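You operate a simulated robot arm through the tools that you are given. There is no shell and no other tool. Be economical: measure what you need, move in short steps, check, and stop when the job is done.

You run a simulated robot arm. Do the job below in one go: nothing can be reset, and whatever is moved stays where it is left.

Task
Put one of the sanding blocks from the top of the gauge table on the form card there.
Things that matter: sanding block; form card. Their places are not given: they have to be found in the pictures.

It is judged by the outcome, as a careful person would: the job done as asked, and still so three seconds after it is handed in. It fails if anything else is knocked over, pushed out of place, dropped, spilled or broken.

Robot
A 7-joint arm with a two-finger parallel gripper, fixed in place. Base frame: the origin is at the foot of the arm, x ahead of it, y to its left, z up; the work surface is at about z = 0. Units: mm, rad, N and s.
With the tool pointing down near the work surface it reaches from about 240 to 620 mm from the base axis. Its first joint turns from -1.152 to 1.152 rad. Payload 2.6 kg.
The TCP is the grasp point between the finger pads, 30 mm short of the fingertips. In the tool frame z runs along the fingers and y along their closing line. The gripper opens to 94 mm. The fingers are 28 mm wide and 10 mm thick; the gripper's body (50 by 96 mm) begins 55 mm behind the TCP.
Orientation is told as [roll, pitch, yaw] about the base's x, y, z axes, in that order, counted from this pose: with the fingers straight down and closing along the base's y, the tool's x points along the base's -x, its y along +y and its z along -z.

Tools
- The arm moves only by the tool servo_tool. Its argument "series" is a list that holds one entry, the list of rows, each a list of 4 numbers: the shift along the tool's x, y, z in mm, then the turn about the tool's z in rad. In form: [[[dx, dy, dz, twist], ...]]. A call has 1 to 12 rows; each row shifts and turns the commanded pose from where the row before left it, along the tool's axes as they then stand. "grip" is the gripper command, from -1 (fully open) to 1 (shut), values between in proportion, set as the call begins (left out, the last holds). Each row takes 0.2 s and may step no farther than 50 mm and 0.15 rad from the row before; otherwise, or with a gripper value out of range, the whole call is refused. A pose out of reach is approached as far as the arm can. The call stops where the force on the tool passes 40 N (or 10 N more than at its start, if that is more) or the arm is blocked; 0.2 s more then pass. Each finger travels about 72 mm/s and halts on what it meets, pressing with about 22 N; the grip force reading is that of the motor and also rises with nothing between the fingers. The clock runs only during rows and for 0.2 s after the last one: add rows that do not move to give the fingers time. The reply holds the time, the measured pose of the TCP, the force on the tool along the base axes, the opening and the grip force, in the units named above and with some noise.
- Cameras (640 x 400 px; columns grow to the right, rows downward): "scene" is fixed at [21.8, 438.6, 569.9]; the picture's right is [-0.81, -0.58, 0.00], its down [-0.37, 0.52, -0.77] and it looks along [0.45, -0.63, -0.63] (base axes); focal length 277 px, centre (320, 200). "wrist" rides on the gripper at [-37, 0, -58] in the tool frame; the picture's right is [0.00, -1.00, 0.00], its down [0.97, 0.00, -0.24] and it looks along [0.24, 0.00, 0.97] (tool axes); focal length 218 px, centre (320, 200).
- grab_frame(camera): a new picture of that camera. The clock stands still meanwhile.
- pixel_to_xyz(camera, pixels): there is no depth. For up to 12 entries [column, row, z] of the newest picture of that camera ("zoom" is the newest enlarged one), the place [x, y] in the base frame at which the ray of that pixel passes the height z, good to about 3 mm, but the place of the scene camera against the robot may be out by one fixed shift of up to 25 mm in any direction. The clock stands still meanwhile.
- zoom(camera, box): a new picture of the part [left, top, right, bottom] of that camera's present view, enlarged. The clock stands still meanwhile.
- finish_job(): hands the job in; it is judged then, once.

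Go step by step. Measure first, check grasps and placings, and put right what went wrong. The budget is 60 turns and 26 pictures, counting those below and the enlarged ones. Unless the task says otherwise, let go and move clear before handing in, and close with one line.

The tools are called after "Emit:" by a JSON object that holds its "name" and its "arguments". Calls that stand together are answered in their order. servo_tool: Moves the arm, as the interface text tells. Its arguments: {"type":"object","properties":{"series":{"type":"array","items":{"type":"array","items":{"type":"array","items":{"type":"number"}}}},"grip":{"type":"number"}},"required":["series"]} The other tools are called the same way: grab_frame (camera) takes a picture; pixel_to_xyz (camera, pixels) gives the place at which the rays of pixels pass given heights; zoom (camera, box) takes an enlarged picture of a part of a camera's view; finish_job () hands the job in.

At the start:

```text
time: 0.0
ee_pos: [399.1, 151.9, 337.6]
tcp_rot: [0.001, -0.001, 0.0]
contact_force: [-0.3, 0.0, 0.7]
grip_width: 94.1
finger_force: 0.1
```

scene: 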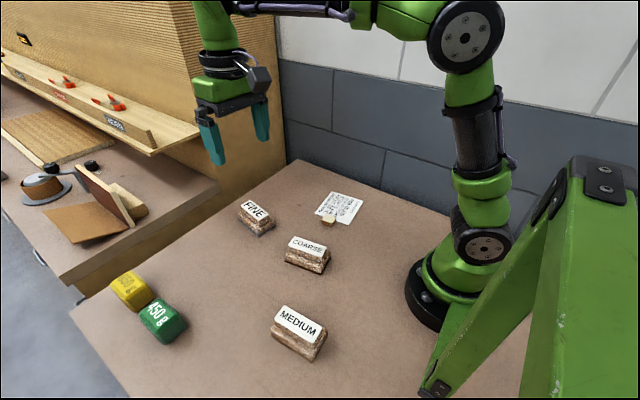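
wrist: 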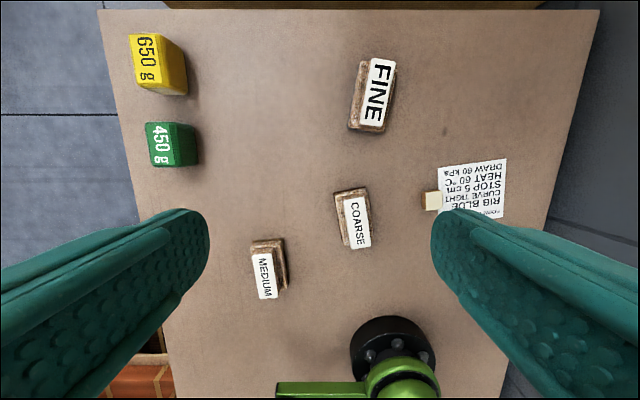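

The wrist picture shows three blocks (FINE, COARSE, MEDIUM), a card near (475,190) and a small pale object at its edge (432,201). I'll enlarge the card area in both views.

Emit:
{"name": "zoom", "arguments": {"camera": "wrist", "box": [320, 40, 560, 260]}}

Emit:
{"name": "zoom", "arguments": {"camera": "scene", "box": [220, 170, 380, 290]}}

Emit:
{"name": "pixel_to_xyz", "arguments": {"camera": "wrist", "pixels": [[439, 167, 0], [506, 158, 0], [503, 218, 0], [432, 201, 10], [334, 192, 25], [366, 187, 25], [371, 244, 25], [346, 249, 25], [376, 90, 25], [263, 270, 25], [600, 10, 0], [160, 145, 30]]}}

```text
1.82 times, centred on (440, 150) of wrist
```

zoom: 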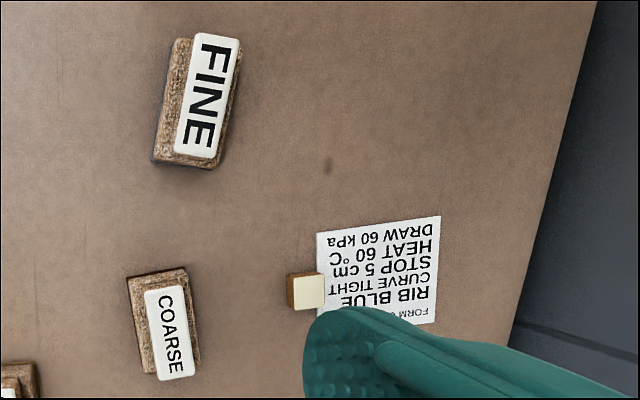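

```text
3.33 times, centred on (300, 230) of scene
```

zoom: 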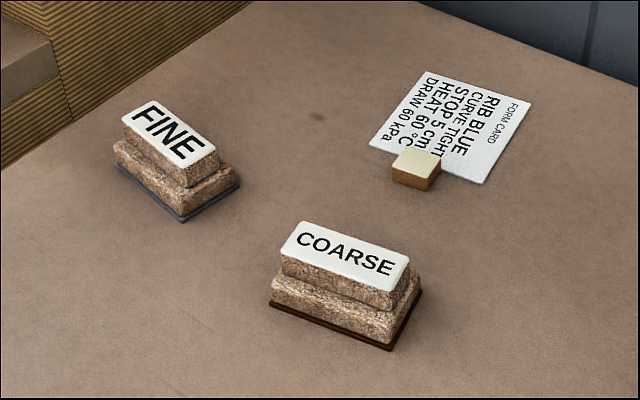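

```text
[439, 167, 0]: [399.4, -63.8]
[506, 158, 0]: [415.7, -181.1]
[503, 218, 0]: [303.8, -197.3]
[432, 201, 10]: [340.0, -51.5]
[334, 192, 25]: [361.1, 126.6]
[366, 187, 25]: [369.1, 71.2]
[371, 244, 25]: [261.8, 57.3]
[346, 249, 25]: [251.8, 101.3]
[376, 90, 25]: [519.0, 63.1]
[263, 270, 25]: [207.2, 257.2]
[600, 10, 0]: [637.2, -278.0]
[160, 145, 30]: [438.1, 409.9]
```

The card is flat, about 115 mm square, centred near (357,-127), with a small pale block on its near-y edge that must stay where it is. COARSE lies near (310,88), with about the same slant as the card, so I'll move above it and measure closer.

Emit:
{"name": "servo_tool", "arguments": {"series": [[[30, -22, 35, 0], [30, -22, 35, 0], [29, -20, 30, 0], [0, 0, 0, 0]]], "grip": -1}}

Emit:
{"name": "grab_frame", "arguments": {"camera": "wrist"}}

```text
refused: row 1 steps farther than a row can; nothing moved
```

```text
21 pictures are left
```

wrist: 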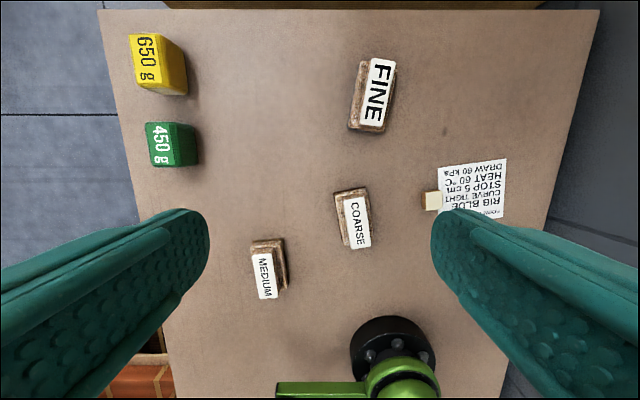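

The first row was a bit too long at 51 mm, so nothing moved. I'll repeat it with smaller steps.

Emit:
{"name": "servo_tool", "arguments": {"series": [[[22, -16, 25, 0], [22, -16, 25, 0], [22, -16, 25, 0], [23, -16, 25, 0], [0, 0, 0, 0]]], "grip": -1}}

```text
time: 1.2
ee_pos: [309.6, 86.0, 237.6]
tcp_rot: [0.001, -0.001, 0.001]
contact_force: [0.5, -0.1, 0.0]
grip_width: 93.8
finger_force: 0.1
```

The TCP is at (310,86,238). I'll take a picture to measure the block and its slant.

Emit:
{"name": "grab_frame", "arguments": {"camera": "wrist"}}

Emit:
{"name": "zoom", "arguments": {"camera": "scene", "box": [240, 170, 400, 290]}}

```text
20 pictures are left
```

wrist: 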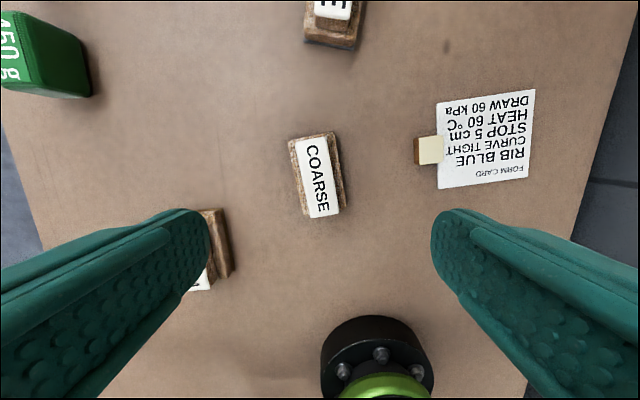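

```text
3.33 times, centred on (320, 230) of scene
```

zoom: 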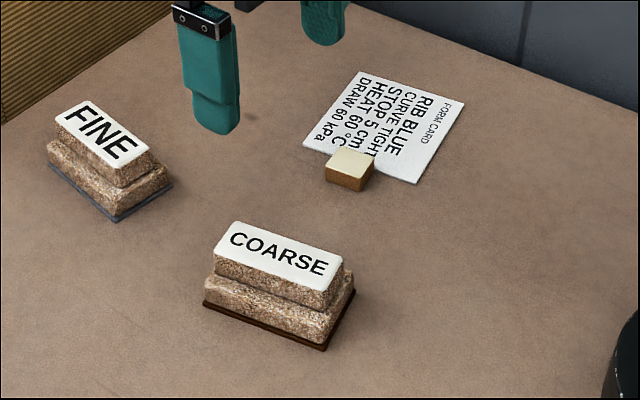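

COARSE now spans roughly (289,132)-(346,215), with its label at (293,140)-(339,215). I'll work out positions at candidate heights, and the card corners too.

Emit:
{"name": "pixel_to_xyz", "arguments": {"camera": "wrist", "pixels": [[295, 142, 45], [326, 138, 45], [339, 213, 45], [309, 218, 45], [333, 131, 15], [347, 207, 5], [289, 138, 15], [438, 103, 0], [535, 90, 0], [531, 178, 0], [439, 189, 0], [430, 150, 15]]}}

Emit:
{"name": "zoom", "arguments": {"camera": "wrist", "box": [270, 110, 370, 240]}}

```text
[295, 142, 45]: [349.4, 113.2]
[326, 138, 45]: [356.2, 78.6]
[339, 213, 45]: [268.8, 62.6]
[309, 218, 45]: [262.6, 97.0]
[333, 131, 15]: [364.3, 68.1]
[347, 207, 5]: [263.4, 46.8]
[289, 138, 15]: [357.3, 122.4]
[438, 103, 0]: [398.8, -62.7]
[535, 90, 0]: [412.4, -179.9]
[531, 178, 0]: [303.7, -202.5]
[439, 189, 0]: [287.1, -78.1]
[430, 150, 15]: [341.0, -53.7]
```

```text
3.08 times, centred on (320, 175) of wrist
```

zoom: 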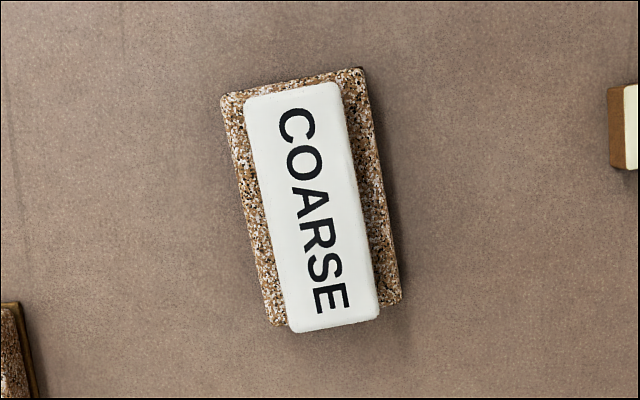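

The label centre is about (309,88), and the block's long axis is at yaw ≈ +0.185 rad. I'll align the tool and go down to about z=100, then check.

Emit:
{"name": "servo_tool", "arguments": {"series": [[[0, 2, 0, -0.1], [0, 0, 0, -0.085], [0, 0, 45, 0], [0, 0, 45, 0], [0, 0, 40, 0], [0, 0, 0, 0]]]}}

Emit:
{"name": "grab_frame", "arguments": {"camera": "wrist"}}

Emit:
{"name": "zoom", "arguments": {"camera": "scene", "box": [240, 170, 400, 290]}}

```text
time: 2.6
ee_pos: [308.8, 89.7, 103.5]
tcp_rot: [0.001, 0.001, 0.184]
contact_force: [-0.6, -0.4, 0.1]
grip_width: 93.9
finger_force: 0.1
```

```text
17 pictures are left
```

wrist: 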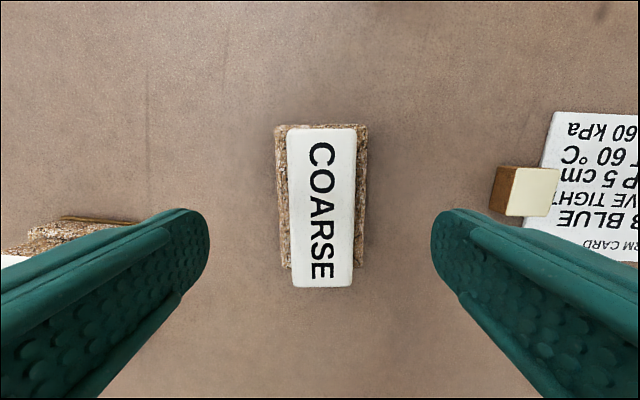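

```text
3.33 times, centred on (320, 230) of scene
```

zoom: 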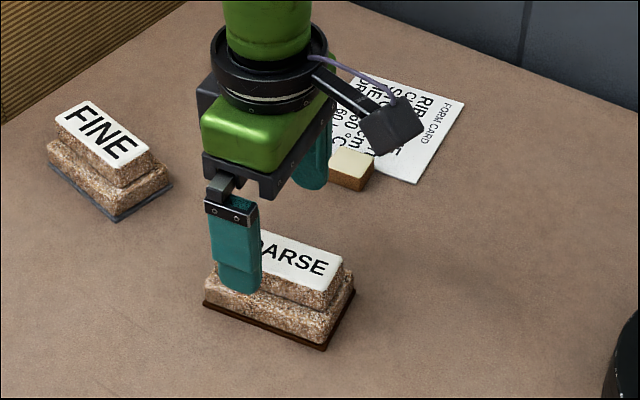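

The block is well aligned between the fingers: label columns 287-356, rows 128-287. Its height comes out at about 50 mm, and I'll check the centre before descending.

Emit:
{"name": "pixel_to_xyz", "arguments": {"camera": "wrist", "pixels": [[288, 130, 50], [356, 128, 50], [353, 286, 50], [294, 287, 50], [275, 126, 24], [368, 125, 24], [364, 265, 24], [282, 266, 24]]}}

```text
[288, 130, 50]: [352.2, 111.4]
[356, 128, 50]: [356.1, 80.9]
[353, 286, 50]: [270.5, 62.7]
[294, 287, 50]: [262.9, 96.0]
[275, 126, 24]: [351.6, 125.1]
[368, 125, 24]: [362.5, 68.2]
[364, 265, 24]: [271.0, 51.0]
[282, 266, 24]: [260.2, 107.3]
```

The block centre is about (311,88) and the base is about 57 mm wide, so the fingers clear it on both sides. I'll descend to z≈38 and close.

Emit:
{"name": "servo_tool", "arguments": {"series": [[[-2, -1.5, 30, 0], [0, 0, 25, 0], [0, 0, 10, 0], [0, 0, 0, 0]]]}}

Emit:
{"name": "servo_tool", "arguments": {"series": [[[0, 0, 0, 0], [0, 0, 0, 0], [0, 0, 0, 0], [0, 0, 0, 0], [0, 0, 0, 0]]], "grip": 1}}

```text
time: 3.6
ee_pos: [312.2, 89.8, 40.1]
tcp_rot: [0.0, 0.0, 0.186]
contact_force: [-0.2, 0.0, -0.3]
grip_width: 94.0
finger_force: 0.0
```

```text
time: 4.8
ee_pos: [310.5, 87.8, 41.3]
tcp_rot: [0.001, 0.0, 0.186]
contact_force: [-0.3, 0.8, 0.4]
grip_width: 57.6
finger_force: 21.8
```

The fingers stopped at 57.6 mm with 21.8 N, which matches the base width. I'll lift a little and check that everything comes up together.

Emit:
{"name": "servo_tool", "arguments": {"series": [[[0, 0, -10, 0], [0, 0, -20, 0], [0, 0, -30, 0], [0, 0, -30, 0], [0, 0, 0, 0]]]}}

Emit:
{"name": "zoom", "arguments": {"camera": "scene", "box": [220, 130, 420, 290]}}

Emit:
{"name": "grab_frame", "arguments": {"camera": "wrist"}}

```text
time: 6.0
ee_pos: [312.9, 89.2, 128.4]
tcp_rot: [0.001, -0.001, 0.188]
contact_force: [0.0, -0.1, -0.7]
grip_width: 57.5
finger_force: 21.7
```

```text
2.50 times, centred on (320, 210) of scene
```

zoom: 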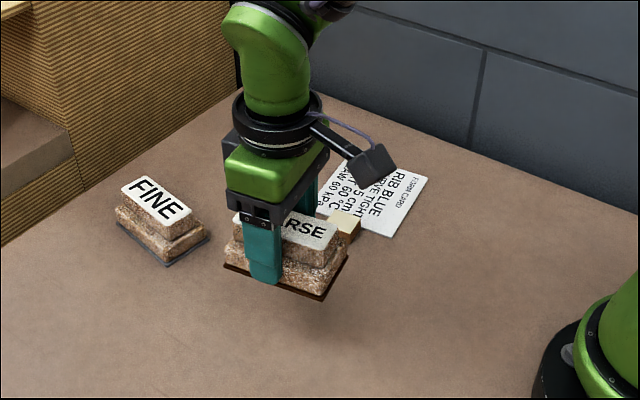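

```text
14 pictures are left
```

wrist: 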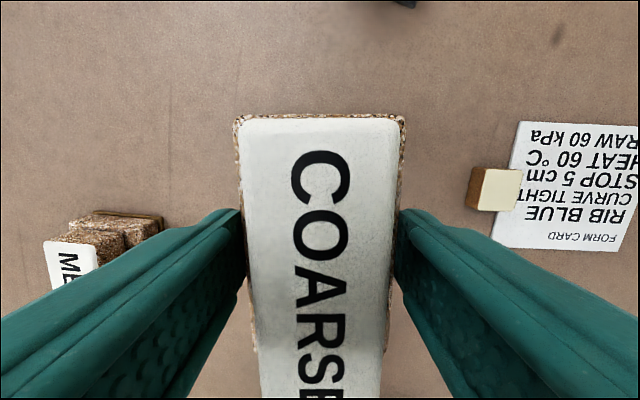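

The block is lifted level and held at 57.5 mm. I'll carry it over to the far side of the card centre, (350,-136), staying high above the pale block.

Emit:
{"name": "servo_tool", "arguments": {"series": [[[1, -38, 0, 0], [1, -38, 0, 0], [1, -38, 0, 0], [1, -38, 0, 0], [1, -38, 0, 0], [0.8, -37.9, 0, 0], [0, 0, 0, 0], [0, 0, 0, 0]]]}}

Emit:
{"name": "grab_frame", "arguments": {"camera": "wrist"}}

Emit:
{"name": "zoom", "arguments": {"camera": "scene", "box": [260, 130, 420, 250]}}

```text
time: 7.8
ee_pos: [351.2, -135.9, 132.1]
tcp_rot: [0.0, -0.001, 0.185]
contact_force: [0.1, 0.4, -1.5]
grip_width: 57.4
finger_force: 21.9
```

```text
13 pictures are left
```

wrist: 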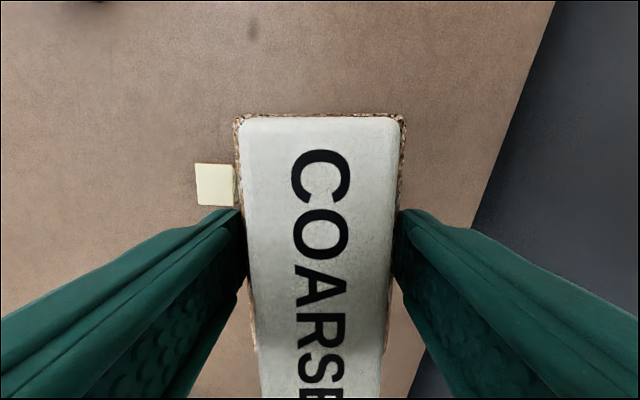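

```text
3.33 times, centred on (340, 190) of scene
```

zoom: 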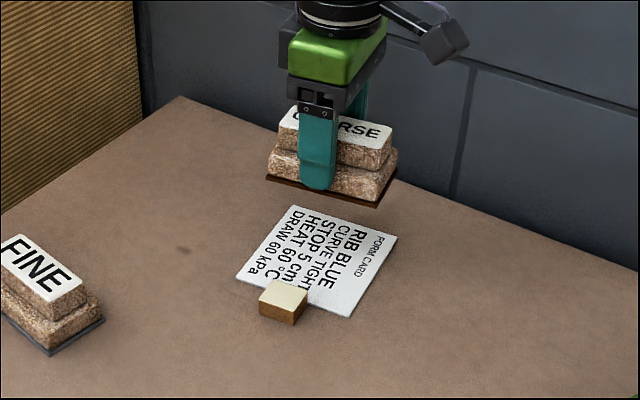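

The block hangs over the card in both views, and the wrist view shows the pale block at columns 195-237. I'll confirm its clearance.

Emit:
{"name": "pixel_to_xyz", "arguments": {"camera": "wrist", "pixels": [[195, 164, 20], [234, 164, 20], [234, 206, 20], [237, 206, 0], [195, 206, 20]]}}

```text
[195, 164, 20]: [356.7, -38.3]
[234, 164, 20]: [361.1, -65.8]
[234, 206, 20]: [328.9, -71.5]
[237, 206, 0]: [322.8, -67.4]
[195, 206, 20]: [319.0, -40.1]
```

The pale block ends at y≈-72, and the nearest finger face will be at about -97, so there is room. I'll lower gently, with the last steps small.

Emit:
{"name": "servo_tool", "arguments": {"series": [[[0, 0, 30, 0], [0, 0, 30, 0], [0, 0, 20, 0], [0, 0, 4, 0], [0, 0, 2, 0], [0, 0, 1, 0], [0, 0, 0, 0]]]}}

Emit:
{"name": "zoom", "arguments": {"camera": "scene", "box": [280, 150, 400, 240]}}

```text
time: 9.4
ee_pos: [349.9, -137.1, 44.9]
tcp_rot: [0.001, 0.0, 0.183]
contact_force: [-0.2, -0.6, -2.2]
grip_width: 57.3
finger_force: 21.9
```

```text
4.44 times, centred on (340, 195) of scene
```

zoom: 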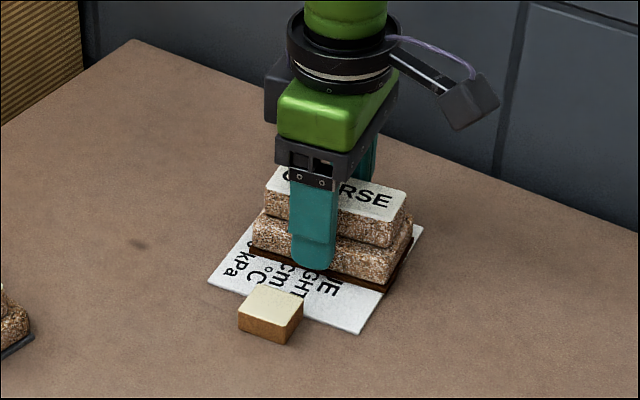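

The block is just above the card but sits some 8 mm towards -x and 9 mm towards -y of the card's centre. I'll raise it slightly, shift about (+7,+4), and lower again.

Emit:
{"name": "servo_tool", "arguments": {"series": [[[0, 0, -6, 0], [-7.6, 2.6, 0, 0], [0, 0, 0, 0], [0, 0, 5, 0], [0, 0, 1.5, 0], [0, 0, 1.5, 0], [0, 0, 0, 0]]]}}

Emit:
{"name": "zoom", "arguments": {"camera": "scene", "box": [300, 170, 380, 230]}}

```text
time: 11.0
ee_pos: [356.7, -133.9, 43.1]
tcp_rot: [-0.001, -0.004, 0.187]
contact_force: [-2.8, 2.4, 21.0]
grip_width: 57.6
finger_force: 21.9
```

```text
6.67 times, centred on (340, 200) of scene
```

zoom: 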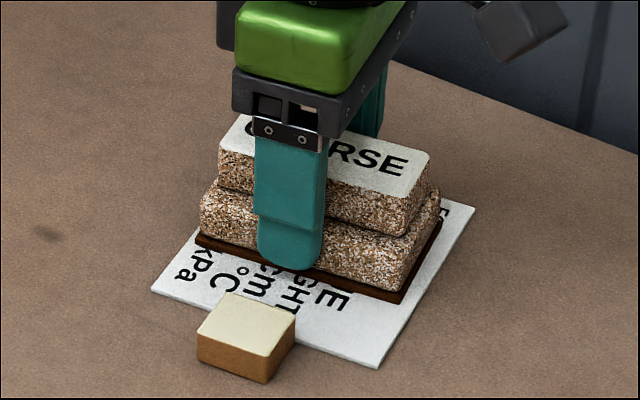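

The contact reads 21 N, so the block rests on the card and well inside its edges. I'll ease off 1 mm and open partway to about 76 mm.

Emit:
{"name": "servo_tool", "arguments": {"series": [[[0, 0, -1, 0], [0, 0, 0, 0]]]}}

Emit:
{"name": "servo_tool", "arguments": {"series": [[[0, 0, 0, 0], [0, 0, 0, 0], [0, 0, 0, 0]]], "grip": -0.62}}

```text
time: 11.6
ee_pos: [356.0, -134.6, 42.9]
tcp_rot: [-0.003, -0.002, 0.187]
contact_force: [4.5, -1.4, 7.2]
grip_width: 57.4
finger_force: 22.3
```

```text
time: 12.4
ee_pos: [356.8, -133.3, 43.4]
tcp_rot: [0.001, 0.0, 0.185]
contact_force: [-0.1, 1.5, -0.3]
grip_width: 76.0
finger_force: 0.0
```

The fingers are open to 76 mm with no force. I'll rise straight up and look.

Emit:
{"name": "servo_tool", "arguments": {"series": [[[0, 0, -15, 0], [0, 0, -30, 0], [0, 0, -45, 0], [0, 0, -45, 0], [0, 0, -45, 0], [0, 0, 0, 0]]]}}

Emit:
{"name": "grab_frame", "arguments": {"camera": "wrist"}}

Emit:
{"name": "zoom", "arguments": {"camera": "scene", "box": [220, 150, 420, 290]}}

```text
time: 13.8
ee_pos: [358.7, -133.4, 225.2]
tcp_rot: [0.0, -0.001, 0.186]
contact_force: [0.0, 0.4, 0.1]
grip_width: 75.9
finger_force: 0.0
```

```text
9 pictures are left
```

wrist: 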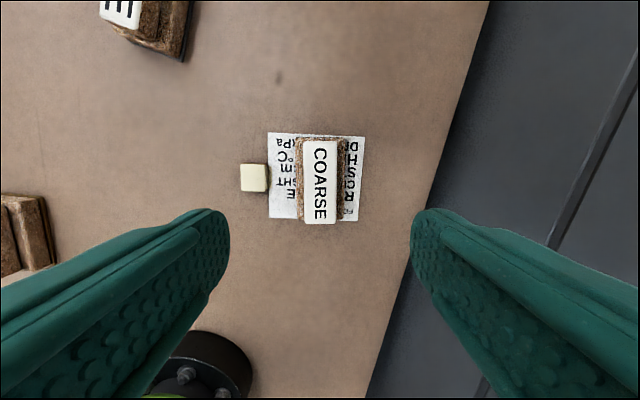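

```text
2.86 times, centred on (320, 220) of scene
```

zoom: 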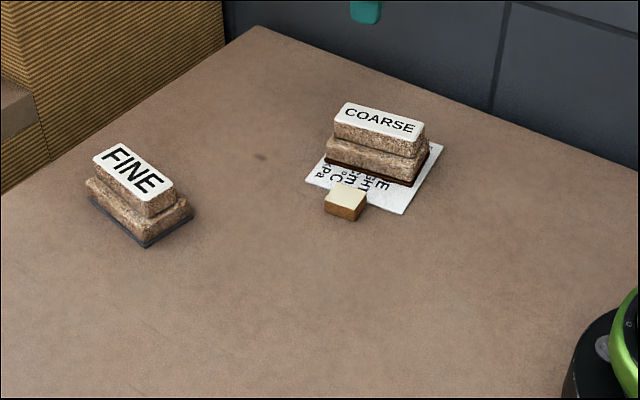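

COARSE stands upright on the card, within its edges at (267-365, 133-222). The pale block and the other two blocks are where they were, and the arm is clear, so I'll hand in.

Emit:
{"name": "finish_job", "arguments": {}}

```text
The job is handed in.
```

The COARSE sanding block is standing on the form card; I released it, moved the arm clear and saw nothing else disturbed before handing the job in.
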